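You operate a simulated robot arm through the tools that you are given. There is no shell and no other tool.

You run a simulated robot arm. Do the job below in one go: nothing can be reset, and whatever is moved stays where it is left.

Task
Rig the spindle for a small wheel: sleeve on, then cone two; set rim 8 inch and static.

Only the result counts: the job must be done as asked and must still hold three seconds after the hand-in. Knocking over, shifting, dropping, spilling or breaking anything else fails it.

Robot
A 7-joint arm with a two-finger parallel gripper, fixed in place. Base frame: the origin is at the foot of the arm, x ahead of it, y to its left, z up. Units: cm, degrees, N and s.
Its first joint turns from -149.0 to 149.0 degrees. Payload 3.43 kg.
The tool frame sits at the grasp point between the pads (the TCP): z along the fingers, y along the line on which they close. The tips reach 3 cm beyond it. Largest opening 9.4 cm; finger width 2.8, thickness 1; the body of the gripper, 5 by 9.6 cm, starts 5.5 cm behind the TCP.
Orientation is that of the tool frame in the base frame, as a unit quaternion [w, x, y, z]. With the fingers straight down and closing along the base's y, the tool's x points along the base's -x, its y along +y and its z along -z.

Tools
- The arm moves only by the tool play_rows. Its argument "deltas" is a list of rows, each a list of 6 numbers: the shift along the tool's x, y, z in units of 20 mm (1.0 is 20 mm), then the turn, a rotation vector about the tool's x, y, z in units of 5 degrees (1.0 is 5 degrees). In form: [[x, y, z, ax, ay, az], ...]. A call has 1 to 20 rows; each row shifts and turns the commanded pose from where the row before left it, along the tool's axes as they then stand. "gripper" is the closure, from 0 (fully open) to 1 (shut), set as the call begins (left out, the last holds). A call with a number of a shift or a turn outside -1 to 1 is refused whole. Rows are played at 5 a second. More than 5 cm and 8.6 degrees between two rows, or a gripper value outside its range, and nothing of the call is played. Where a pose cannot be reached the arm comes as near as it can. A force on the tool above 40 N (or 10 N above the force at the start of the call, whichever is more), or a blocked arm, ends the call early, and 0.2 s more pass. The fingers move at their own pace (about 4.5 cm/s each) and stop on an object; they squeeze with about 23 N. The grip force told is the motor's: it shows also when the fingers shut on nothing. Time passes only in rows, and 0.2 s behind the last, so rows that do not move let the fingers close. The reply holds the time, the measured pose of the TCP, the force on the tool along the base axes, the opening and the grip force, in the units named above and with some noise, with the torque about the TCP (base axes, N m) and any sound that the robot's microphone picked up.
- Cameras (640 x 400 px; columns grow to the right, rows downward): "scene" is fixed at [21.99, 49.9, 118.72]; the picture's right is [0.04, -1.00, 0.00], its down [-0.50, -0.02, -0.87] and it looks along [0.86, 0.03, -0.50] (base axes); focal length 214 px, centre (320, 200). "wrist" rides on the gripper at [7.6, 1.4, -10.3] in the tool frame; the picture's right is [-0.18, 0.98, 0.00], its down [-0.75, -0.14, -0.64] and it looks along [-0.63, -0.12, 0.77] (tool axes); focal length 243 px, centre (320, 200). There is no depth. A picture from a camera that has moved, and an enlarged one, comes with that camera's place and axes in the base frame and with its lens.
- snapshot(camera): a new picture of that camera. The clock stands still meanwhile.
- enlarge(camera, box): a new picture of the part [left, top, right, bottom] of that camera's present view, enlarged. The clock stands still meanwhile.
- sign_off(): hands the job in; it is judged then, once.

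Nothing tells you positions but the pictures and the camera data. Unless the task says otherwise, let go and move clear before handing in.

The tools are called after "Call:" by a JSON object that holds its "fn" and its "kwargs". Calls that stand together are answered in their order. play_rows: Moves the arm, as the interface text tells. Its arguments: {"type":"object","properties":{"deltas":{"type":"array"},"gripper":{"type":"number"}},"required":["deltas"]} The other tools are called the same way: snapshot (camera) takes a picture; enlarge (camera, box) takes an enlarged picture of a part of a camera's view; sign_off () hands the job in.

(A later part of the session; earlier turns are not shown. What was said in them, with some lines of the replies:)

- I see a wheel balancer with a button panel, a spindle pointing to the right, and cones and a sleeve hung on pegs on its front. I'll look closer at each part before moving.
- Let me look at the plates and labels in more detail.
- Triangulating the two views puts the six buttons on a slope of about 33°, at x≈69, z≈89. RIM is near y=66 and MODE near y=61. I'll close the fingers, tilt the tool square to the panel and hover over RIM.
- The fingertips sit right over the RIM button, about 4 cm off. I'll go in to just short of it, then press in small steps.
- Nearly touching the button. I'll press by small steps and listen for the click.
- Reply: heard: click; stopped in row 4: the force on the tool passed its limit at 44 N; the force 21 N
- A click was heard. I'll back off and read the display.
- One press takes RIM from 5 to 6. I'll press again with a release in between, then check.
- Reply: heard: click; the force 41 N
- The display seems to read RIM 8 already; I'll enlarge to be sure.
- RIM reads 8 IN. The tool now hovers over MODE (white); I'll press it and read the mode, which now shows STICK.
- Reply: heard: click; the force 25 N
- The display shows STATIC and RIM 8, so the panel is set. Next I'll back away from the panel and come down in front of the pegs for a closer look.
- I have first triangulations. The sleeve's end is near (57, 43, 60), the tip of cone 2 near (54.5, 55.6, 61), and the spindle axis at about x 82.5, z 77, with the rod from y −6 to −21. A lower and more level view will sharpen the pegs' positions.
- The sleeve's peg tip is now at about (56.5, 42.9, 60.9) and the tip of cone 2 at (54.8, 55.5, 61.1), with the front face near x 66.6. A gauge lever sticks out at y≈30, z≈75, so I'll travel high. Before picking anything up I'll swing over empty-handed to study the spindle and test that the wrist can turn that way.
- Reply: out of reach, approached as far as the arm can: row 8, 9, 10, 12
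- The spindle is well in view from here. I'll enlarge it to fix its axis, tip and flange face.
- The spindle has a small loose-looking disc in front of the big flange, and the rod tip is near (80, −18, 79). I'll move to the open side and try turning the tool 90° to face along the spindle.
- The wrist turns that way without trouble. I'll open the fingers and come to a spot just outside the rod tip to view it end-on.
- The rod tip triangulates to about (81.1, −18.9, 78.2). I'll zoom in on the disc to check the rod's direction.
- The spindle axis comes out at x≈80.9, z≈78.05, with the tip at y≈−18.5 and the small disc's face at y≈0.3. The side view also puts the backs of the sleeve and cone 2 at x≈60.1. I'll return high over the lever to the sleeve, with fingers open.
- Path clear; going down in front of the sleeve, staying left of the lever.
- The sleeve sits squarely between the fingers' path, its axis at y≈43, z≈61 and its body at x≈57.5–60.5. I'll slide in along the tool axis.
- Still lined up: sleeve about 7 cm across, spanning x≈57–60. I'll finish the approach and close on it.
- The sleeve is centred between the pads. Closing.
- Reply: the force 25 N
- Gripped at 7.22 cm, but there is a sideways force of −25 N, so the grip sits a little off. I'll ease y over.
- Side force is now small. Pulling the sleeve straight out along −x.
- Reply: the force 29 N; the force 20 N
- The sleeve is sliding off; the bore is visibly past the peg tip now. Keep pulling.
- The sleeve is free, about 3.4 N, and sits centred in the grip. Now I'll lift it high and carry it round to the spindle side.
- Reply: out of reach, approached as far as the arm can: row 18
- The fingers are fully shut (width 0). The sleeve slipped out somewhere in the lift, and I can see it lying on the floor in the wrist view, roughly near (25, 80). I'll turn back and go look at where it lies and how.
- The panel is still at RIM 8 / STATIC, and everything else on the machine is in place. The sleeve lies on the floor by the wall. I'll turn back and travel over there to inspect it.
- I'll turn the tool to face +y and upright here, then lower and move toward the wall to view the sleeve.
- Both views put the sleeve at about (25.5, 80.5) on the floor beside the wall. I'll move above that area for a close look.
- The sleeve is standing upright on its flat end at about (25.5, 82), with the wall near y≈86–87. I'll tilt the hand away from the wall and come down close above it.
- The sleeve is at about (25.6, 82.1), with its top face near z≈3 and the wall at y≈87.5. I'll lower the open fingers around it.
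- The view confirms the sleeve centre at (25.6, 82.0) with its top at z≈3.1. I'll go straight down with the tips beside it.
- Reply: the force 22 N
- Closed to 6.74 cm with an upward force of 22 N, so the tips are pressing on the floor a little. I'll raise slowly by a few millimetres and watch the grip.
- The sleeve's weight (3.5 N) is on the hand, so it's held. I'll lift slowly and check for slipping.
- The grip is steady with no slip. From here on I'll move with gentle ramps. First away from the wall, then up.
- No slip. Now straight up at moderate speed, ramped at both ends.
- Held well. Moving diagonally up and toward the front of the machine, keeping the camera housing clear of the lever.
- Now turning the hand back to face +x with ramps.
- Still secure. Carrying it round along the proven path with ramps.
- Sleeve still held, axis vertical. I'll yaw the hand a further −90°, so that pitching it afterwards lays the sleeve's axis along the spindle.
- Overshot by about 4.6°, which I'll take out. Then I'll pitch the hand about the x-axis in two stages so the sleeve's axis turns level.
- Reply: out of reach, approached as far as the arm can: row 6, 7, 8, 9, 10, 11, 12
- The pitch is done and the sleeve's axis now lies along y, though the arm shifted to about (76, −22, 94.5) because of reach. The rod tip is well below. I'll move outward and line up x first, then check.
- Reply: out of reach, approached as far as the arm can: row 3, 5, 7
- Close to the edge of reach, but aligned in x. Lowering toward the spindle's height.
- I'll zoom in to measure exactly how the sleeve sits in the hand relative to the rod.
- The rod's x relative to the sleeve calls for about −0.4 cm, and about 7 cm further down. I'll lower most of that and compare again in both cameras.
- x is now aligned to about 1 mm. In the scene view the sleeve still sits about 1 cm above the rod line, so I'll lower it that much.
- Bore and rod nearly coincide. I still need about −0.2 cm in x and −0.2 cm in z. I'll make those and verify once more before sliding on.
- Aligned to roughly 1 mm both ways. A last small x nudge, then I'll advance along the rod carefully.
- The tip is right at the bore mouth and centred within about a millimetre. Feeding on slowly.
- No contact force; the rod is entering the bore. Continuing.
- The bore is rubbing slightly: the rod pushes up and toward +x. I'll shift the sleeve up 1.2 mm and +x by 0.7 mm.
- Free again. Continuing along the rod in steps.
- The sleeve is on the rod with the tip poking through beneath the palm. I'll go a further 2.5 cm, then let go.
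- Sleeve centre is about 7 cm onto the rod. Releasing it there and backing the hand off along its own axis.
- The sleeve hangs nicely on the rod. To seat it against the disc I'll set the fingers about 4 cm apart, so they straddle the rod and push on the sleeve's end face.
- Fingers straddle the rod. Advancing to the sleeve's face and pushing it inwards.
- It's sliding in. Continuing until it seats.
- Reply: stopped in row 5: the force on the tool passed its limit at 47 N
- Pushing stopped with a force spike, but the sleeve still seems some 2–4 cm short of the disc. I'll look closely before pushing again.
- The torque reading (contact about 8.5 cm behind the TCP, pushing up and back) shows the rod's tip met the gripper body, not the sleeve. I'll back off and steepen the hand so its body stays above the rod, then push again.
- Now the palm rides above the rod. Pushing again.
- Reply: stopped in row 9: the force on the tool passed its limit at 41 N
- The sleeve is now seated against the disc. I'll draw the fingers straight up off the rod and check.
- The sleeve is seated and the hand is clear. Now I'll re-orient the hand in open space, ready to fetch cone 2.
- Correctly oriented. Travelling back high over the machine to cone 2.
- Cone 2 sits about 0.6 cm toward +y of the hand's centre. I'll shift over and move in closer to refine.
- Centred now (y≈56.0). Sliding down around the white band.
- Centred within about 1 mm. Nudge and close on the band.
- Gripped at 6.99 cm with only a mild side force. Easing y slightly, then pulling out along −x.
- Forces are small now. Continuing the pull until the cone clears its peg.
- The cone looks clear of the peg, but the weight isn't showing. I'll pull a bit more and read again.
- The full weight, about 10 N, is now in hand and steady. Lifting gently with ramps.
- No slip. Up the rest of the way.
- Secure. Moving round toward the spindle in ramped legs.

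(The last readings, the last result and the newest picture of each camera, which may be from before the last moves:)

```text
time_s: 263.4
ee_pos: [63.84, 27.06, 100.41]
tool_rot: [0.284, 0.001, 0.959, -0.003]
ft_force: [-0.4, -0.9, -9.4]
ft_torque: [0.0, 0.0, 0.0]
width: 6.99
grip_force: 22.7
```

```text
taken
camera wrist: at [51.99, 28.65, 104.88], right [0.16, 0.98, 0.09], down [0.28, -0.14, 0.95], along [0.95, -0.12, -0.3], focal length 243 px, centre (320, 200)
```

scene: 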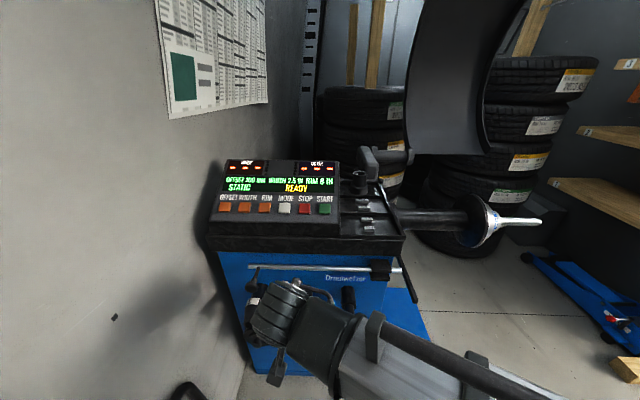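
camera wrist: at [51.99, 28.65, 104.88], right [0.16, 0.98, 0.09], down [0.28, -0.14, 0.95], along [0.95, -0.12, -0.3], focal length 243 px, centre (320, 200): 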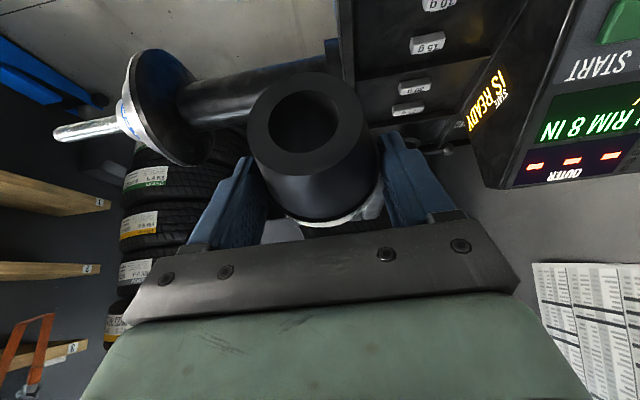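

Call:
{"fn": "play_rows", "kwargs": {"deltas": [[-0.018, -0.076, 0.012, 0, 0, 0], [-0.045, -0.19, 0.03, 0, 0, 0], [-0.09, -0.38, 0.06, 0, 0, 0], [-0.135, -0.57, 0.09, 0, 0, 0], [-0.18, -0.757, 0.117, 0, 0, 0], [-0.18, -0.757, 0.117, 0, 0, 0], [-0.18, -0.757, 0.117, 0, 0, 0], [-0.18, -0.757, 0.117, 0, 0, 0], [-0.18, -0.757, 0.117, 0, 0, 0], [-0.18, -0.757, 0.117, 0, 0, 0], [-0.18, -0.757, 0.117, 0, 0, 0], [-0.18, -0.757, 0.117, 0, 0, 0], [-0.18, -0.757, 0.117, 0, 0, 0], [-0.18, -0.757, 0.117, 0, 0, 0], [-0.18, -0.757, 0.117, 0, 0, 0], [-0.18, -0.757, 0.117, 0, 0, 0], [-0.135, -0.57, 0.09, 0, 0, 0], [-0.09, -0.38, 0.06, 0, 0, 0], [-0.045, -0.19, 0.03, 0, 0, 0], [-0.018, -0.076, 0.012, 0, 0, 0]]}}

Call:
{"fn": "play_rows", "kwargs": {"deltas": [[-0.007, -0.085, 0.004, 0, 0, 0], [-0.017, -0.21, 0.01, 0, 0, 0], [-0.035, -0.43, 0.02, 0, 0, 0], [-0.05, -0.64, 0.03, 0, 0, 0], [-0.07, -0.855, 0.045, 0, 0, 0], [-0.07, -0.855, 0.045, 0, 0, 0], [-0.07, -0.855, 0.045, 0, 0, 0], [-0.07, -0.855, 0.045, 0, 0, 0], [-0.07, -0.855, 0.045, 0, 0, 0], [-0.07, -0.855, 0.045, 0, 0, 0], [-0.07, -0.855, 0.045, 0, 0, 0], [-0.07, -0.855, 0.045, 0, 0, 0], [-0.07, -0.855, 0.045, 0, 0, 0], [-0.07, -0.855, 0.045, 0, 0, 0], [-0.07, -0.855, 0.045, 0, 0, 0], [-0.07, -0.855, 0.045, 0, 0, 0], [-0.05, -0.64, 0.03, 0, 0, 0], [-0.035, -0.43, 0.02, 0, 0, 0], [-0.017, -0.21, 0.01, 0, 0, 0], [-0.007, -0.085, 0.004, 0, 0, 0]]}}

Call:
{"fn": "snapshot", "kwargs": {"camera": "wrist"}}

```text
time_s: 267.6
ee_pos: [70.28, 4.15, 100.77]
tool_rot: [0.284, 0.001, 0.959, -0.004]
ft_force: [-0.9, 0.3, -10.6]
ft_torque: [0.0, -0.02, 0.05]
width: 6.99
grip_force: 23.2
```

```text
time_s: 271.8
ee_pos: [72.92, -22.0, 100.77]
tool_rot: [0.285, 0.002, 0.959, -0.003]
ft_force: [0.1, 0.1, -9.7]
ft_torque: [-0.02, 0.01, 0.02]
width: 6.96
grip_force: 23.2
```

```text
taken
camera wrist: at [60.97, -20.39, 105.25], right [0.16, 0.98, 0.09], down [0.28, -0.14, 0.95], along [0.95, -0.12, -0.3], focal length 243 px, centre (320, 200)
```

wrist: 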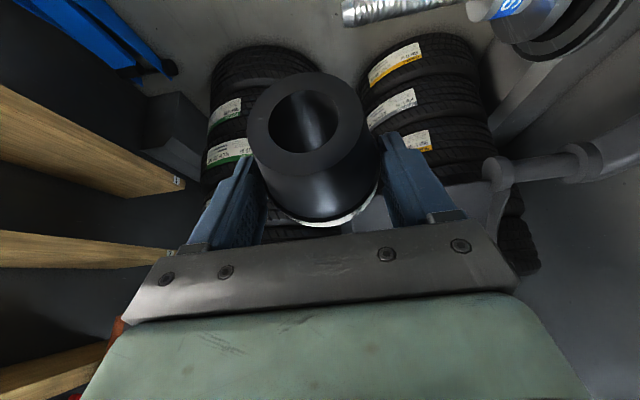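

Now the 90° yaw to face along the spindle, with ramps.

Call:
{"fn": "play_rows", "kwargs": {"deltas": [[0, 0, 0, -0.164, 0, -0.251], [0, 0, 0, -0.328, 0, -0.503], [0, 0, 0, -0.491, 0, -0.754], [0, 0, 0, -0.546, 0, -0.838], [0, 0, 0, -0.546, 0, -0.838], [0, 0, 0, -0.546, 0, -0.838], [0, 0, 0, -0.546, 0, -0.838], [0, 0, 0, -0.546, 0, -0.838], [0, 0, 0, -0.491, 0, -0.754], [0, 0, 0, -0.328, 0, -0.503], [0, 0, 0, -0.218, 0, -0.335], [0, 0, 0, -0.164, 0, -0.251]]}}

Call:
{"fn": "play_rows", "kwargs": {"deltas": [[0, 0, 0, -0.164, 0, -0.251], [0, 0, 0, -0.328, 0, -0.503], [0, 0, 0, -0.491, 0, -0.754], [0, 0, 0, -0.546, 0, -0.838], [0, 0, 0, -0.546, 0, -0.838], [0, 0, 0, -0.546, 0, -0.838], [0, 0, 0, -0.546, 0, -0.838], [0, 0, 0, -0.546, 0, -0.838], [0, 0, 0, -0.491, 0, -0.754], [0, 0, 0, -0.328, 0, -0.503], [0, 0, 0, -0.218, 0, -0.335], [0, 0, 0, -0.164, 0, -0.251]]}}

Call:
{"fn": "snapshot", "kwargs": {"camera": "wrist"}}

Call:
{"fn": "snapshot", "kwargs": {"camera": "scene"}}

```text
time_s: 274.4
ee_pos: [72.76, -22.05, 100.87]
tool_rot: [0.261, -0.366, 0.887, 0.106]
ft_force: [0.4, 0.0, -10.4]
ft_torque: [-0.01, 0.0, -0.02]
width: 6.99
grip_force: 23.0
```

```text
time_s: 277.0
ee_pos: [72.71, -22.08, 100.87]
tool_rot: [0.2, -0.678, 0.679, 0.199]
ft_force: [0.6, 0.0, -8.8]
ft_torque: [0.05, 0.01, 0.04]
width: 7.01
grip_force: 22.8
```

```text
taken
camera wrist: at [71.39, -33.91, 105.38], right [-0.98, 0.16, 0.1], down [0.14, 0.29, 0.95], along [0.12, 0.95, -0.3], focal length 243 px, centre (320, 200)
```

wrist: 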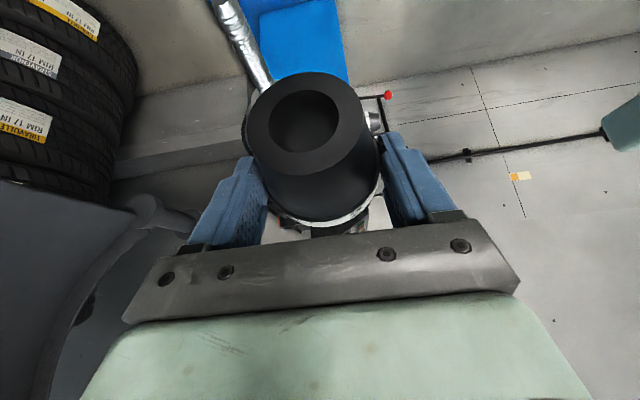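

```text
taken
```

scene: 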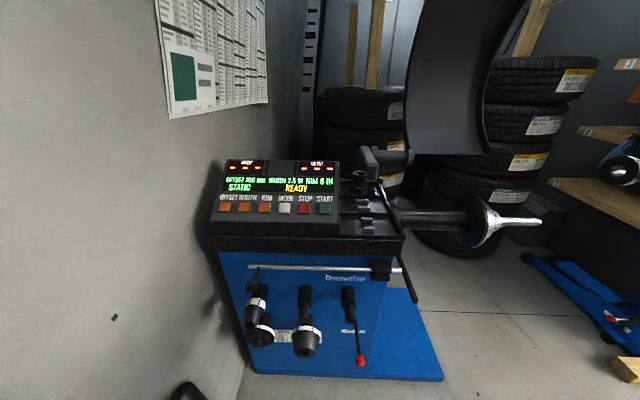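

The cone is still firmly held, narrow end outward. Next I'll descend to a point just outside the rod tip.

Call:
{"fn": "play_rows", "kwargs": {"deltas": [[0.044, -0.028, 0.038, 0, 0, 0], [0.11, -0.07, 0.095, 0, 0, 0], [0.22, -0.138, 0.19, 0, 0, 0], [0.33, -0.207, 0.286, 0, 0, 0], [0.44, -0.276, 0.382, 0, 0, 0], [0.44, -0.276, 0.382, 0, 0, 0], [0.44, -0.276, 0.382, 0, 0, 0], [0.44, -0.276, 0.382, 0, 0, 0], [0.44, -0.276, 0.382, 0, 0, 0], [0.44, -0.276, 0.382, 0, 0, 0], [0.44, -0.276, 0.382, 0, 0, 0], [0.44, -0.276, 0.382, 0, 0, 0], [0.44, -0.276, 0.382, 0, 0, 0], [0.44, -0.276, 0.382, 0, 0, 0], [0.44, -0.276, 0.382, 0, 0, 0], [0.44, -0.276, 0.382, 0, 0, 0], [0.33, -0.207, 0.286, 0, 0, 0], [0.22, -0.138, 0.19, 0, 0, 0], [0.11, -0.07, 0.095, 0, 0, 0], [0.044, -0.028, 0.038, 0, 0, 0]]}}

Call:
{"fn": "snapshot", "kwargs": {"camera": "wrist"}}

Call:
{"fn": "enlarge", "kwargs": {"camera": "scene", "box": [480, 150, 620, 240]}}

```text
time_s: 281.2
ee_pos: [81.21, -26.99, 84.0]
tool_rot: [0.2, -0.677, 0.68, 0.199]
ft_force: [-0.4, 0.5, -10.0]
ft_torque: [0.01, 0.0, 0.01]
width: 6.97
grip_force: 22.4
```

```text
taken
camera wrist: at [79.85, -38.81, 88.46], right [-0.98, 0.16, 0.1], down [0.14, 0.29, 0.95], along [0.12, 0.94, -0.3], focal length 243 px, centre (320, 200)
```

wrist: 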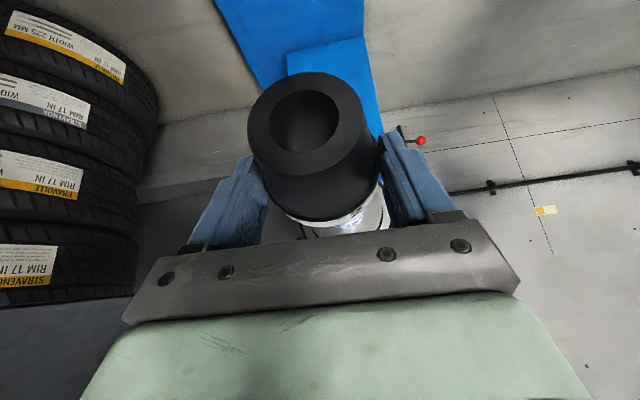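

```text
4.44 times, centred on (550, 195) of scene
camera zoom: at [21.99, 49.9, 118.72], right [0.04, -1.0, 0.0], down [-0.5, -0.02, -0.87], along [0.86, 0.03, -0.5], focal length 953 px, centre (-702, 222)
```

zoom: 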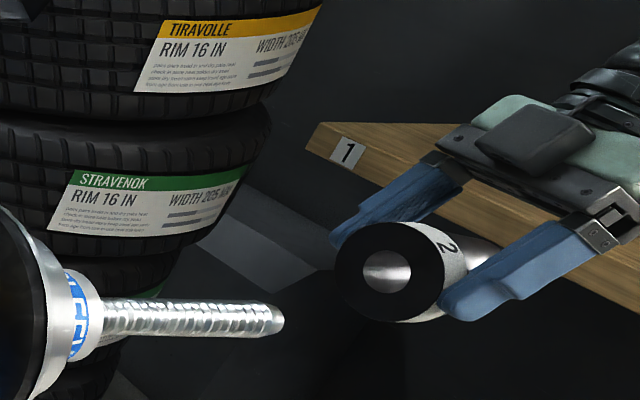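

Both estimates agree: the cone must come down about 4.3 cm. Lowering and closing the gap a bit.

Call:
{"fn": "play_rows", "kwargs": {"deltas": [[0.01, 0, 0.08, 0, 0, 0], [0.03, 0, 0.25, 0, 0, 0], [0.054, 0, 0.41, 0, 0, 0], [0.054, 0, 0.41, 0, 0, 0], [0.054, 0, 0.41, 0, 0, 0], [0.054, 0, 0.41, 0, 0, 0], [0.03, 0, 0.25, 0, 0, 0], [0.01, 0, 0.08, 0, 0, 0], [0, 0, 0, 0, 0, 0]]}}

Call:
{"fn": "enlarge", "kwargs": {"camera": "scene", "box": [500, 190, 580, 240]}}

Call:
{"fn": "snapshot", "kwargs": {"camera": "wrist"}}

Call:
{"fn": "enlarge", "kwargs": {"camera": "wrist", "box": [240, 60, 400, 240]}}

```text
time_s: 283.2
ee_pos: [81.22, -25.11, 79.75]
tool_rot: [0.2, -0.677, 0.68, 0.199]
ft_force: [0.7, -0.3, -10.2]
ft_torque: [0.0, 0.02, 0.02]
width: 6.98
grip_force: 23.3
```

```text
8.00 times, centred on (540, 215) of scene
camera zoom: at [21.99, 49.9, 118.72], right [0.04, -1.0, 0.0], down [-0.5, -0.02, -0.87], along [0.86, 0.03, -0.5], focal length 1716 px, centre (-1440, 80)
```

zoom: 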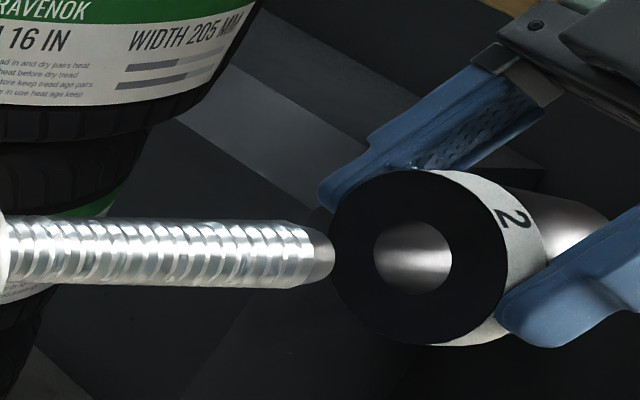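

```text
taken
camera wrist: at [79.83, -36.93, 84.21], right [-0.98, 0.16, 0.1], down [0.14, 0.29, 0.95], along [0.12, 0.95, -0.3], focal length 243 px, centre (320, 200)
```

wrist: 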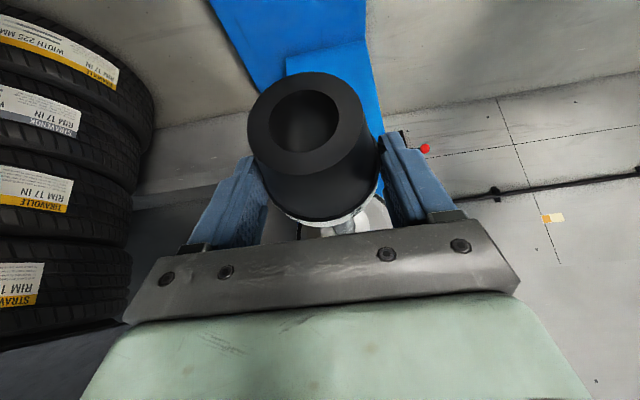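

```text
2.22 times, centred on (320, 150) of wrist
camera zoom: at [79.83, -36.93, 84.21], right [-0.98, 0.16, 0.1], down [0.14, 0.29, 0.95], along [0.12, 0.95, -0.3], focal length 539 px, centre (320, 311)
```

zoom: 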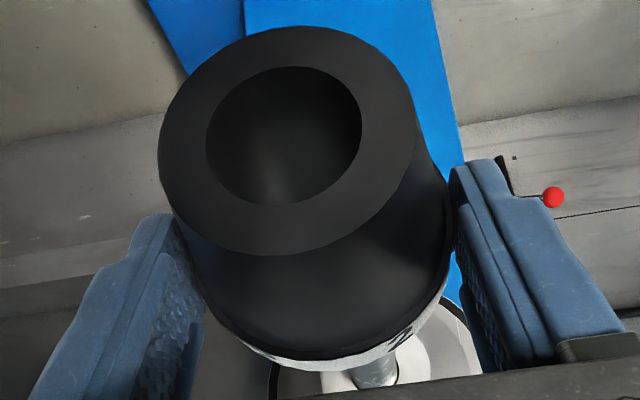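

Nearly collinear. I need about −0.2 cm in x and a hair down. Then I'll advance to just short of the tip and check again.

Call:
{"fn": "play_rows", "kwargs": {"deltas": [[0.01, 0.05, 0.02, 0, 0, 0], [0, 0.05, 0, 0, 0, 0], [0.1, 0, -0.065, 0, 0, 0], [-0.1, 0, 0.065, 0, 0, 0], [-0.1, 0, 0.065, 0, 0, 0], [-0.21, 0, 0.136, 0, 0, 0], [-0.21, 0, 0.136, 0, 0, 0], [-0.21, 0, 0.136, 0, 0, 0], [-0.21, 0, 0.136, 0, 0, 0], [-0.21, 0, 0.136, 0, 0, 0], [-0.21, 0, 0.136, 0, 0, 0], [-0.1, 0, 0.065, 0, 0, 0], [0, 0, 0, 0, 0, 0]]}}

Call:
{"fn": "enlarge", "kwargs": {"camera": "scene", "box": [500, 190, 580, 240]}}

Call:
{"fn": "enlarge", "kwargs": {"camera": "wrist", "box": [240, 60, 400, 240]}}

```text
time_s: 286.0
ee_pos: [81.06, -21.62, 79.63]
tool_rot: [0.2, -0.677, 0.68, 0.198]
ft_force: [0.7, 0.9, -10.1]
ft_torque: [0.0, 0.04, -0.02]
width: 6.98
grip_force: 23.1
```

```text
8.00 times, centred on (540, 215) of scene
camera zoom: at [21.99, 49.9, 118.72], right [0.04, -1.0, 0.0], down [-0.5, -0.02, -0.87], along [0.86, 0.03, -0.5], focal length 1716 px, centre (-1440, 80)
```

zoom: 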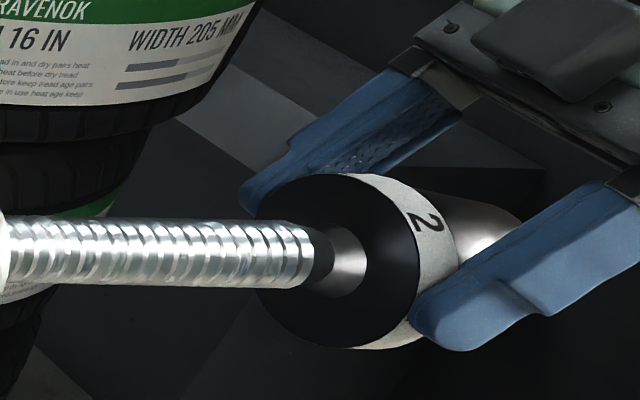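

```text
2.22 times, centred on (320, 150) of wrist
camera zoom: at [79.58, -33.51, 84.13], right [-0.98, 0.16, 0.1], down [0.14, 0.29, 0.95], along [0.12, 0.94, -0.3], focal length 539 px, centre (320, 311)
```

zoom: 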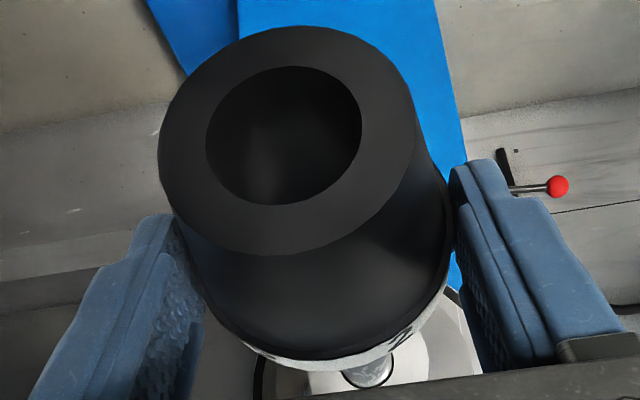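

Within a millimetre or so. I'll raise 1 mm and feed on slowly, using the forces as a guide.

Call:
{"fn": "play_rows", "kwargs": {"deltas": [[-0.027, 0.01, -0.042, 0, 0, 0], [-0.063, 0, 0.041, 0, 0, 0], [-0.063, 0, 0.041, 0, 0, 0], [-0.063, 0, 0.041, 0, 0, 0], [-0.063, 0, 0.041, 0, 0, 0], [-0.063, 0, 0.041, 0, 0, 0], [-0.063, 0, 0.041, 0, 0, 0], [-0.063, 0, 0.041, 0, 0, 0], [-0.063, 0, 0.041, 0, 0, 0], [-0.063, 0, 0.041, 0, 0, 0], [-0.063, 0, 0.041, 0, 0, 0], [0, 0, 0, 0, 0, 0]]}}

Call:
{"fn": "enlarge", "kwargs": {"camera": "scene", "box": [500, 190, 580, 240]}}

```text
time_s: 288.6
ee_pos: [80.97, -20.08, 79.74]
tool_rot: [0.2, -0.677, 0.68, 0.199]
ft_force: [-0.7, 0.2, -9.8]
ft_torque: [0.03, -0.02, -0.01]
width: 6.95
grip_force: 22.8
```

```text
8.00 times, centred on (540, 215) of scene
camera zoom: at [21.99, 49.9, 118.72], right [0.04, -1.0, 0.0], down [-0.5, -0.02, -0.87], along [0.86, 0.03, -0.5], focal length 1716 px, centre (-1440, 80)
```

zoom: 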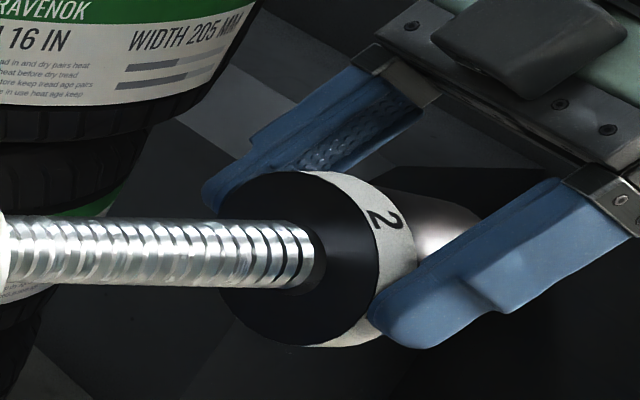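

The rod is inside the bore without contact. Continuing.

Call:
{"fn": "play_rows", "kwargs": {"deltas": [[-0.063, 0, 0.041, 0, 0, 0], [-0.084, 0, 0.054, 0, 0, 0], [-0.084, 0, 0.054, 0, 0, 0], [-0.084, 0, 0.054, 0, 0, 0], [-0.084, 0, 0.054, 0, 0, 0], [-0.084, 0, 0.054, 0, 0, 0], [-0.084, 0, 0.054, 0, 0, 0], [-0.084, 0, 0.054, 0, 0, 0], [-0.063, 0, 0.041, 0, 0, 0], [0, 0, 0, 0, 0, 0]]}}

Call:
{"fn": "enlarge", "kwargs": {"camera": "wrist", "box": [240, 60, 400, 240]}}

```text
time_s: 290.8
ee_pos: [80.97, -18.23, 79.88]
tool_rot: [0.199, -0.678, 0.679, 0.199]
ft_force: [-0.1, -0.3, -9.8]
ft_torque: [0.01, 0.0, -0.02]
width: 6.97
grip_force: 23.1
```

```text
2.22 times, centred on (320, 150) of wrist
camera zoom: at [79.6, -30.19, 84.31], right [-0.98, 0.16, 0.1], down [0.14, 0.29, 0.95], along [0.12, 0.94, -0.3], focal length 539 px, centre (320, 311)
```

zoom: 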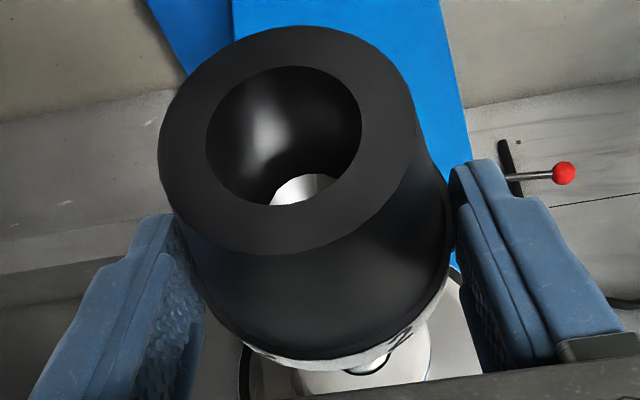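

Call:
{"fn": "play_rows", "kwargs": {"deltas": [[-0.063, 0, 0.041, 0, 0, 0], [-0.1, 0, 0.065, 0, 0, 0], [-0.1, 0, 0.065, 0, 0, 0], [-0.1, 0, 0.065, 0, 0, 0], [-0.1, 0, 0.065, 0, 0, 0], [-0.1, 0, 0.065, 0, 0, 0], [-0.1, 0, 0.065, 0, 0, 0], [-0.063, 0, 0.041, 0, 0, 0], [0, 0, 0, 0, 0, 0]]}}

Call:
{"fn": "enlarge", "kwargs": {"camera": "wrist", "box": [240, 60, 400, 240]}}

Call:
{"fn": "enlarge", "kwargs": {"camera": "scene", "box": [480, 170, 600, 245]}}

```text
time_s: 292.8
ee_pos: [80.94, -16.66, 79.86]
tool_rot: [0.199, -0.677, 0.679, 0.199]
ft_force: [0.4, -0.3, -11.1]
ft_torque: [0.01, -0.02, 0.02]
width: 7.0
grip_force: 23.5
```

```text
2.22 times, centred on (320, 150) of wrist
camera zoom: at [79.53, -28.46, 84.37], right [-0.98, 0.16, 0.1], down [0.14, 0.29, 0.95], along [0.12, 0.94, -0.3], focal length 539 px, centre (320, 311)
```

zoom: 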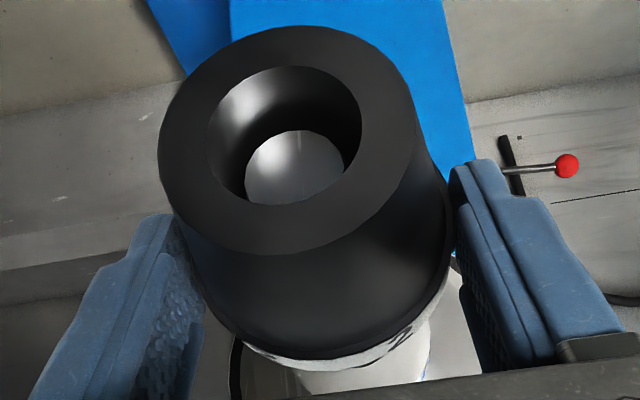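

```text
5.33 times, centred on (540, 208) of scene
camera zoom: at [21.99, 49.9, 118.72], right [0.04, -1.0, 0.0], down [-0.5, -0.02, -0.87], along [0.86, 0.03, -0.5], focal length 1144 px, centre (-853, 160)
```

zoom: 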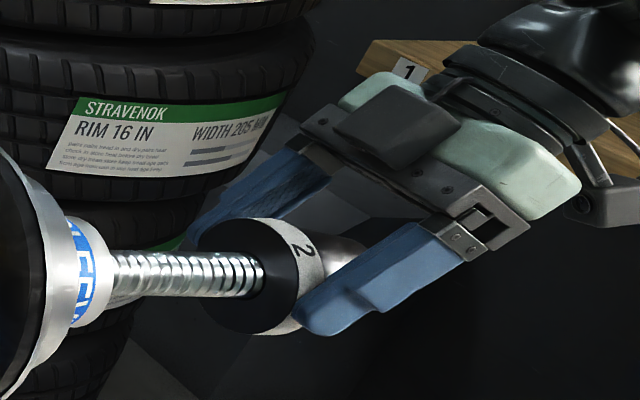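

The rod is well centred in the bore. Continuing along it.

Call:
{"fn": "play_rows", "kwargs": {"deltas": [[-0.063, 0, 0.041, 0, 0, 0], [-0.126, 0, 0.081, 0, 0, 0], [-0.126, 0, 0.081, 0, 0, 0], [-0.126, 0, 0.081, 0, 0, 0], [-0.126, 0, 0.081, 0, 0, 0], [-0.126, 0, 0.081, 0, 0, 0], [-0.126, 0, 0.081, 0, 0, 0], [-0.126, 0, 0.081, 0, 0, 0], [-0.126, 0, 0.081, 0, 0, 0], [-0.126, 0, 0.081, 0, 0, 0], [-0.063, 0, 0.041, 0, 0, 0], [0, 0, 0, 0, 0, 0]]}}

Call:
{"fn": "snapshot", "kwargs": {"camera": "wrist"}}

```text
time_s: 295.4
ee_pos: [80.99, -13.51, 79.8]
tool_rot: [0.199, -0.677, 0.68, 0.199]
ft_force: [0.0, 0.0, -9.4]
ft_torque: [-0.02, 0.01, -0.04]
width: 6.98
grip_force: 22.5
```

```text
taken
camera wrist: at [79.56, -25.46, 84.33], right [-0.98, 0.16, 0.1], down [0.14, 0.29, 0.95], along [0.12, 0.94, -0.3], focal length 243 px, centre (320, 200)
```

wrist: 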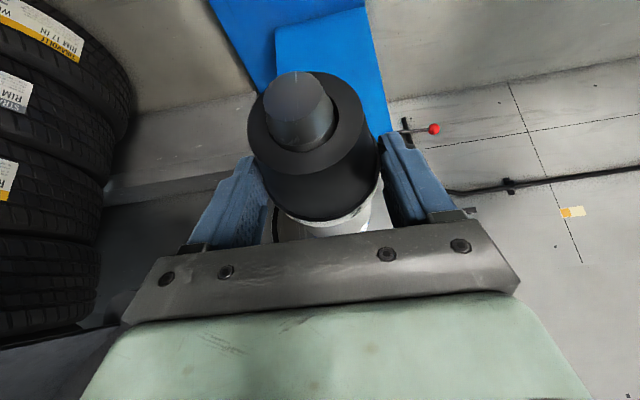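

Call:
{"fn": "play_rows", "kwargs": {"deltas": [[-0.063, 0, 0.041, 0, 0, 0], [-0.126, 0, 0.081, 0, 0, 0], [-0.126, 0, 0.081, 0, 0, 0], [-0.126, 0, 0.081, 0, 0, 0], [-0.126, 0, 0.081, 0, 0, 0], [-0.126, 0, 0.081, 0, 0, 0], [-0.126, 0, 0.081, 0, 0, 0], [-0.126, 0, 0.081, 0, 0, 0], [-0.126, 0, 0.081, 0, 0, 0], [-0.126, 0, 0.081, 0, 0, 0], [-0.126, 0, 0.081, 0, 0, 0], [-0.126, 0, 0.081, 0, 0, 0], [-0.063, 0, 0.041, 0, 0, 0], [0, 0, 0, 0, 0, 0]]}}

Call:
{"fn": "snapshot", "kwargs": {"camera": "wrist"}}

Call:
{"fn": "enlarge", "kwargs": {"camera": "scene", "box": [460, 160, 600, 247]}}

```text
time_s: 298.4
ee_pos: [80.92, -10.11, 79.82]
tool_rot: [0.199, -0.678, 0.679, 0.199]
ft_force: [-0.7, 0.3, -10.1]
ft_torque: [0.0, -0.01, 0.02]
width: 6.98
grip_force: 23.3
```

```text
taken
camera wrist: at [79.55, -21.92, 84.3], right [-0.98, 0.16, 0.1], down [0.14, 0.29, 0.95], along [0.12, 0.94, -0.3], focal length 243 px, centre (320, 200)
```

wrist: 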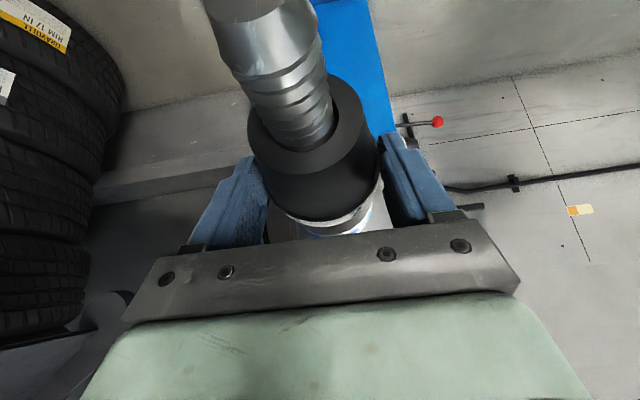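

```text
4.57 times, centred on (530, 204) of scene
camera zoom: at [21.99, 49.9, 118.72], right [0.04, -1.0, 0.0], down [-0.5, -0.02, -0.87], along [0.86, 0.03, -0.5], focal length 980 px, centre (-640, 184)
```

zoom: 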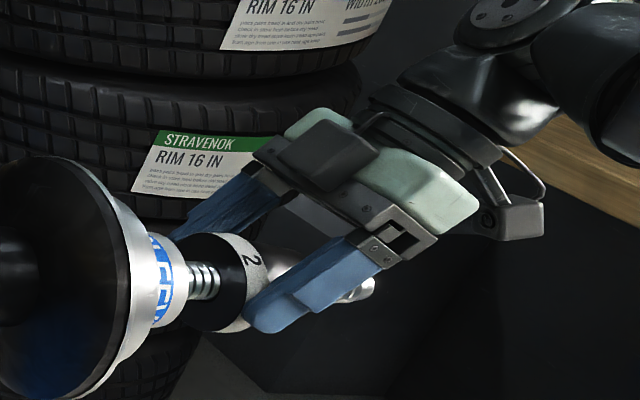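

About 4 cm left before it meets the sleeve. Continuing, slower at the end.

Call:
{"fn": "play_rows", "kwargs": {"deltas": [[-0.063, 0, 0.041, 0, 0, 0], [-0.126, 0, 0.081, 0, 0, 0], [-0.126, 0, 0.081, 0, 0, 0], [-0.126, 0, 0.081, 0, 0, 0], [-0.126, 0, 0.081, 0, 0, 0], [-0.126, 0, 0.081, 0, 0, 0], [-0.126, 0, 0.081, 0, 0, 0], [-0.126, 0, 0.081, 0, 0, 0], [-0.126, 0, 0.081, 0, 0, 0], [-0.126, 0, 0.081, 0, 0, 0], [-0.063, 0, 0.041, 0, 0, 0], [0, 0, 0, 0, 0, 0]]}}

Call:
{"fn": "enlarge", "kwargs": {"camera": "scene", "box": [460, 170, 580, 245]}}

Call:
{"fn": "snapshot", "kwargs": {"camera": "wrist"}}

```text
time_s: 301.0
ee_pos: [80.94, -6.96, 79.79]
tool_rot: [0.199, -0.677, 0.68, 0.199]
ft_force: [-13.2, -0.6, -7.8]
ft_torque: [0.07, 0.22, 0.55]
width: 6.97
grip_force: 22.8
```

```text
5.33 times, centred on (520, 208) of scene
camera zoom: at [21.99, 49.9, 118.72], right [0.04, -1.0, 0.0], down [-0.5, -0.02, -0.87], along [0.86, 0.03, -0.5], focal length 1144 px, centre (-747, 160)
```

zoom: 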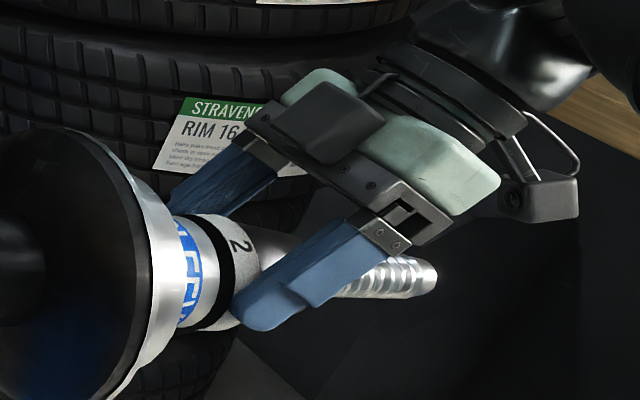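

```text
taken
camera wrist: at [79.63, -18.95, 84.38], right [-0.98, 0.16, 0.1], down [0.14, 0.29, 0.95], along [0.12, 0.94, -0.3], focal length 243 px, centre (320, 200)
```

wrist: 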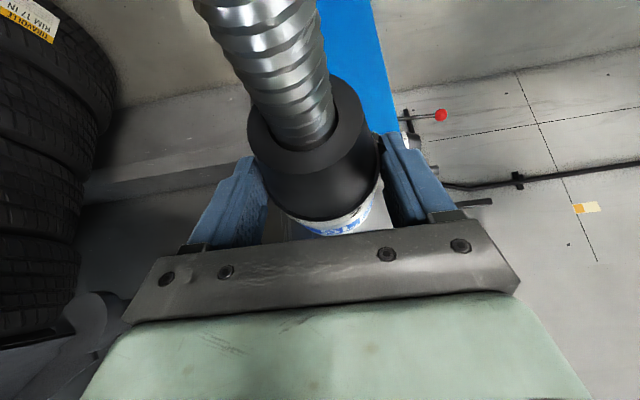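

A light sideways rub (−13 N in x). I'll relieve it by easing x, then feel for the sleeve's face.

Call:
{"fn": "play_rows", "kwargs": {"deltas": [[0, 0.03, 0, 0, 0, 0], [0, 0.03, 0, 0, 0, 0], [0, 0, 0, 0, 0, 0]]}}

Call:
{"fn": "play_rows", "kwargs": {"deltas": [[-0.042, 0, 0.027, 0, 0, 0], [-0.042, 0, 0.027, 0, 0, 0], [-0.042, 0, 0.027, 0, 0, 0], [-0.042, 0, 0.027, 0, 0, 0], [0, 0, 0, 0, 0, 0]]}}

```text
time_s: 301.8
ee_pos: [80.94, -7.05, 79.83]
tool_rot: [0.2, -0.677, 0.68, 0.198]
ft_force: [-1.1, 0.6, -8.7]
ft_torque: [0.01, -0.01, 0.41]
width: 6.97
grip_force: 22.9
```

```text
time_s: 303.0
ee_pos: [80.92, -6.65, 79.93]
tool_rot: [0.201, -0.677, 0.68, 0.199]
ft_force: [11.2, -0.3, -0.9]
ft_torque: [0.02, -0.23, -0.1]
width: 6.98
grip_force: 22.9
```

Call:
{"fn": "play_rows", "kwargs": {"deltas": [[-0.042, -0.025, 0.027, 0, 0, 0], [-0.042, 0, 0.027, 0, 0, 0], [-0.042, 0, 0.027, 0, 0, 0], [0, 0, 0, 0, 0, 0]]}}

Call:
{"fn": "snapshot", "kwargs": {"camera": "wrist"}}

```text
time_s: 304.0
ee_pos: [80.83, -6.35, 79.88]
tool_rot: [0.2, -0.677, 0.68, 0.199]
ft_force: [10.1, -8.8, 6.5]
ft_torque: [0.36, -0.17, -0.23]
width: 6.99
grip_force: 23.1
```

```text
taken
camera wrist: at [79.59, -18.27, 84.38], right [-0.98, 0.16, 0.1], down [0.14, 0.29, 0.95], along [0.12, 0.94, -0.3], focal length 243 px, centre (320, 200)
```

wrist: 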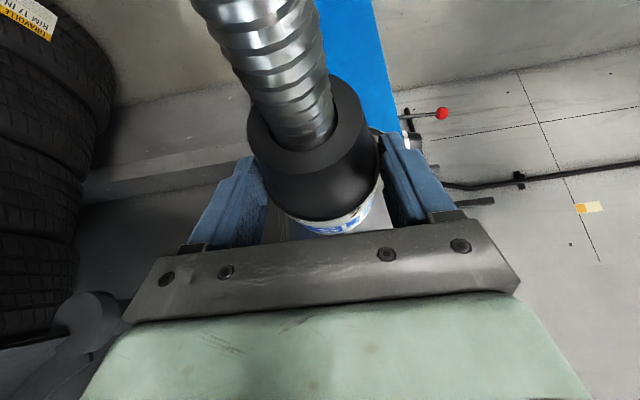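

Call:
{"fn": "play_rows", "kwargs": {"deltas": [[-0.042, -0.02, 0.027, 0, 0, 0], [-0.042, 0, 0.027, 0, 0, 0], [-0.03, 0, 0.02, 0, 0, 0], [0, 0, 0, 0, 0, 0]]}}

Call:
{"fn": "enlarge", "kwargs": {"camera": "wrist", "box": [240, 130, 400, 240]}}

Call:
{"fn": "enlarge", "kwargs": {"camera": "scene", "box": [470, 190, 550, 240]}}

```text
time_s: 305.0
ee_pos: [80.91, -6.2, 79.76]
tool_rot: [0.199, -0.678, 0.679, 0.2]
ft_force: [6.7, -16.9, 2.9]
ft_torque: [-0.31, -0.14, -0.07]
width: 6.98
grip_force: 23.5
```

```text
3.64 times, centred on (320, 185) of wrist
camera zoom: at [79.6, -18.11, 84.3], right [-0.98, 0.16, 0.1], down [0.14, 0.29, 0.95], along [0.12, 0.94, -0.3], focal length 882 px, centre (320, 254)
```

zoom: 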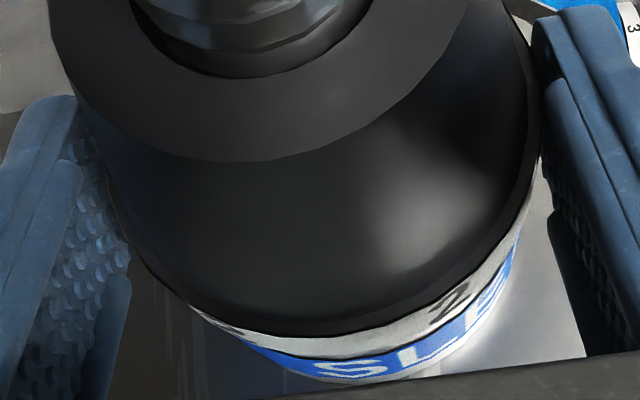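

```text
8.00 times, centred on (510, 215) of scene
camera zoom: at [21.99, 49.9, 118.72], right [0.04, -1.0, 0.0], down [-0.5, -0.02, -0.87], along [0.86, 0.03, -0.5], focal length 1716 px, centre (-1200, 80)
```

zoom: 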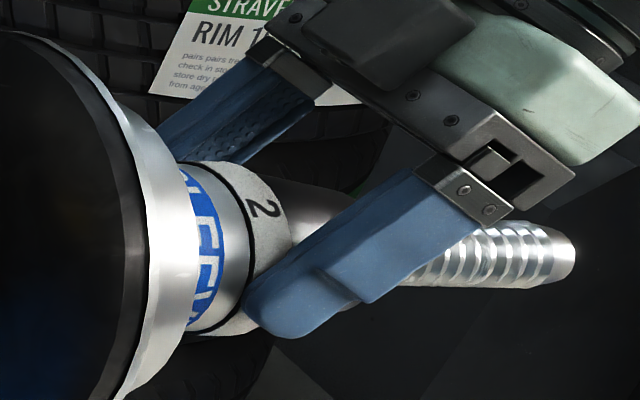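

The cone is against the sleeve with 17 N of face pressure. I'll release it and draw the hand up and away.

Call:
{"fn": "play_rows", "kwargs": {"deltas": [[0, 0, 0, 0, 0, 0], [0, 0, 0, 0, 0, 0], [0, 0, 0, 0, 0, 0]], "gripper": 0}}

Call:
{"fn": "play_rows", "kwargs": {"deltas": [[0, 0, -0.2, 0, 0, 0], [0, 0, -0.4, 0, 0, 0], [0, 0, -0.6, 0, 0, 0], [0, 0, -0.8, 0, 0, 0], [0, 0, -0.8, 0, 0, 0], [0, 0, -0.8, 0, 0, 0], [0, 0, -0.8, 0, 0, 0], [0, 0, -0.8, 0, 0, 0], [0, 0, -0.8, 0, 0, 0], [0, 0, 0, 0, 0, 0]]}}

Call:
{"fn": "snapshot", "kwargs": {"camera": "wrist"}}

Call:
{"fn": "enlarge", "kwargs": {"camera": "scene", "box": [460, 180, 560, 245]}}

```text
time_s: 305.8
ee_pos: [80.95, -5.96, 79.94]
tool_rot: [0.2, -0.677, 0.68, 0.2]
ft_force: [0.7, -0.2, 0.1]
ft_torque: [0.04, 0.02, -0.02]
width: 9.42
grip_force: 0.0
```

```text
time_s: 308.0
ee_pos: [80.67, -12.65, 90.09]
tool_rot: [0.2, -0.677, 0.679, 0.2]
ft_force: [0.0, -0.6, 0.1]
ft_torque: [0.0, 0.02, -0.03]
width: 9.43
grip_force: 0.0
```

```text
taken
camera wrist: at [79.42, -24.54, 94.61], right [-0.98, 0.16, 0.1], down [0.14, 0.29, 0.95], along [0.12, 0.95, -0.3], focal length 243 px, centre (320, 200)
```

wrist: 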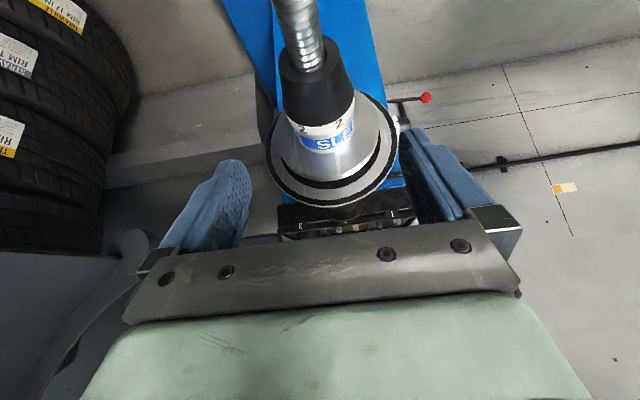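

```text
6.15 times, centred on (510, 212) of scene
camera zoom: at [21.99, 49.9, 118.72], right [0.04, -1.0, 0.0], down [-0.5, -0.02, -0.87], along [0.86, 0.03, -0.5], focal length 1320 px, centre (-849, 123)
```

zoom: 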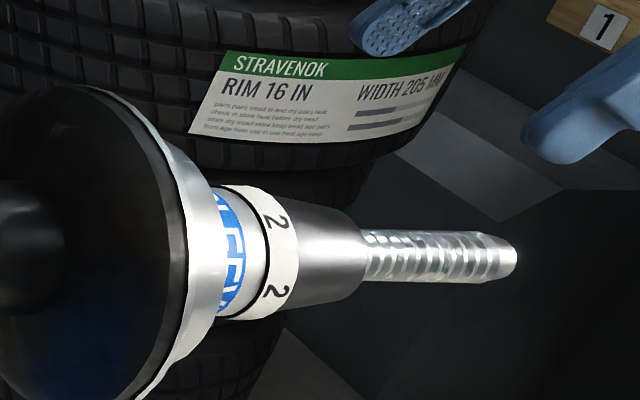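

The sleeve and cone 2 sit on the spindle. I'll check the seating closely and re-read the display.

Call:
{"fn": "enlarge", "kwargs": {"camera": "wrist", "box": [250, 40, 420, 220]}}

Call:
{"fn": "enlarge", "kwargs": {"camera": "scene", "box": [200, 150, 350, 244]}}

Call:
{"fn": "snapshot", "kwargs": {"camera": "scene"}}

```text
2.22 times, centred on (335, 130) of wrist
camera zoom: at [79.42, -24.54, 94.61], right [-0.98, 0.16, 0.1], down [0.14, 0.29, 0.95], along [0.12, 0.95, -0.3], focal length 539 px, centre (287, 356)
```

zoom: 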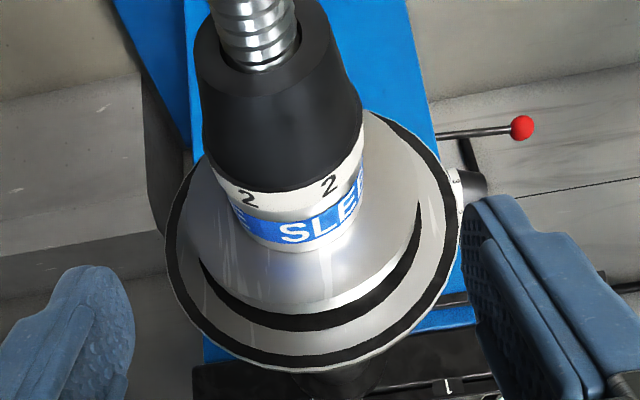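

```text
4.26 times, centred on (275, 197) of scene
camera zoom: at [21.99, 49.9, 118.72], right [0.04, -1.0, 0.0], down [-0.5, -0.02, -0.87], along [0.86, 0.03, -0.5], focal length 913 px, centre (512, 213)
```

zoom: 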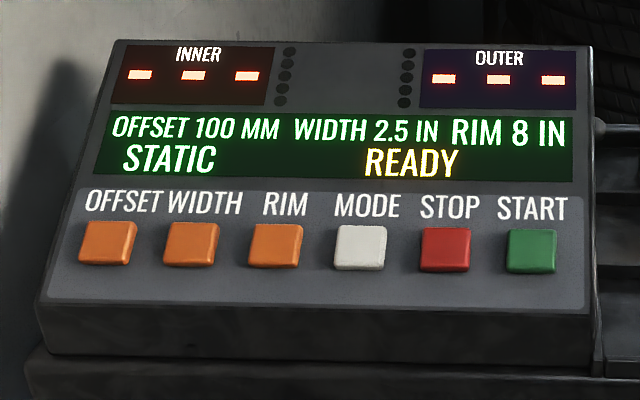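

```text
taken
```

scene: 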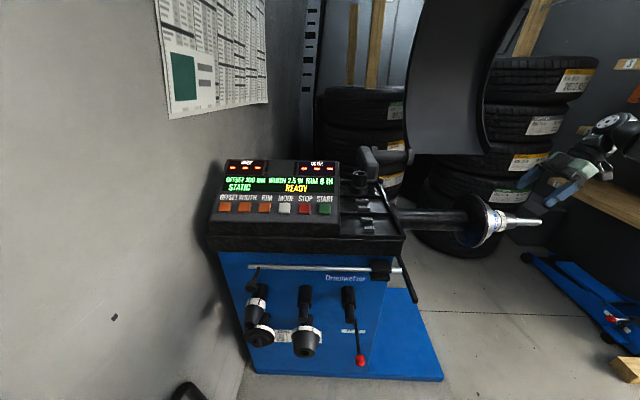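

Everything is in place. The sleeve is flush on the disc, cone 2 is against the sleeve, and the display shows RIM 8 IN and STATIC. I'll move the arm well clear and take a last look.

Call:
{"fn": "play_rows", "kwargs": {"deltas": [[0, 0, -0.8, 0, 0, 0], [0, 0, -0.8, 0, 0, 0], [0, 0, -0.8, 0, 0, 0], [0, 0, -0.8, 0, 0, 0], [0, 0, -0.8, 0, 0, 0], [0, 0, 0, 0, 0, 0], [0, 0, 0, 0, 0, 0]]}}

Call:
{"fn": "enlarge", "kwargs": {"camera": "scene", "box": [440, 170, 580, 257]}}

Call:
{"fn": "enlarge", "kwargs": {"camera": "scene", "box": [230, 240, 430, 380]}}

```text
time_s: 309.6
ee_pos: [80.95, -16.98, 96.83]
tool_rot: [0.2, -0.677, 0.68, 0.199]
ft_force: [0.0, -0.9, 0.2]
ft_torque: [0.02, 0.01, 0.01]
width: 9.41
grip_force: 0.1
```

```text
4.57 times, centred on (510, 214) of scene
camera zoom: at [21.99, 49.9, 118.72], right [0.04, -1.0, 0.0], down [-0.5, -0.02, -0.87], along [0.86, 0.03, -0.5], focal length 980 px, centre (-549, 138)
```

zoom: 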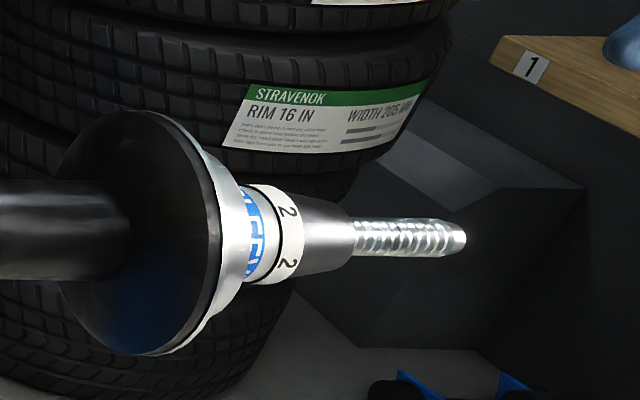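

```text
2.86 times, centred on (330, 310) of scene
camera zoom: at [21.99, 49.9, 118.72], right [0.04, -1.0, 0.0], down [-0.5, -0.02, -0.87], along [0.86, 0.03, -0.5], focal length 613 px, centre (291, -114)
```

zoom: 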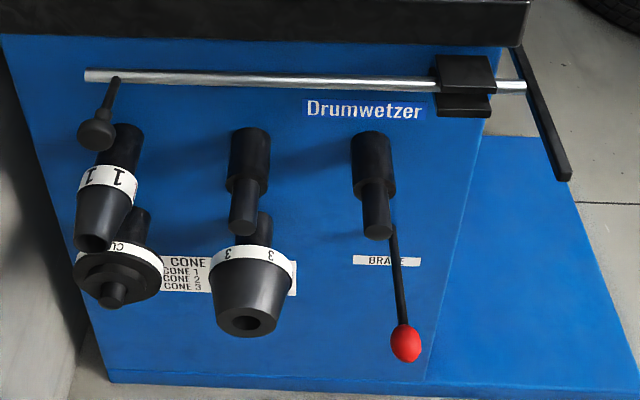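

The spindle carries the sleeve and then cone 2, narrow end outward. The panel reads RIM 8 IN / STATIC, everything else is undisturbed, and the arm is clear, so I'm handing in.

Call:
{"fn": "sign_off", "kwargs": {}}

```text
The job is handed in.
```

The spindle is rigged as asked. The sleeve is pushed up against the disc, and cone 2 sits against the sleeve with its narrow end outward. The panel reads RIM 8 IN and STATIC. I let go of both parts, moved the arm clear and handed the job in.

**Dropped sleeve:** the sleeve slipped from the gripper on my first lift and fell to the floor by the wall. I picked it up and fitted it; it looked undamaged in the pictures. The task's rule is against dropping "anything else", so I can't say how the judge will treat this.

**Brief contact:** while pushing the sleeve home, the rod tip touched the gripper body at 47 N. I backed off and changed the angle. The pictures afterwards show no change to the spindle.

The other cones, the cup and the brake lever look as they did at the start.
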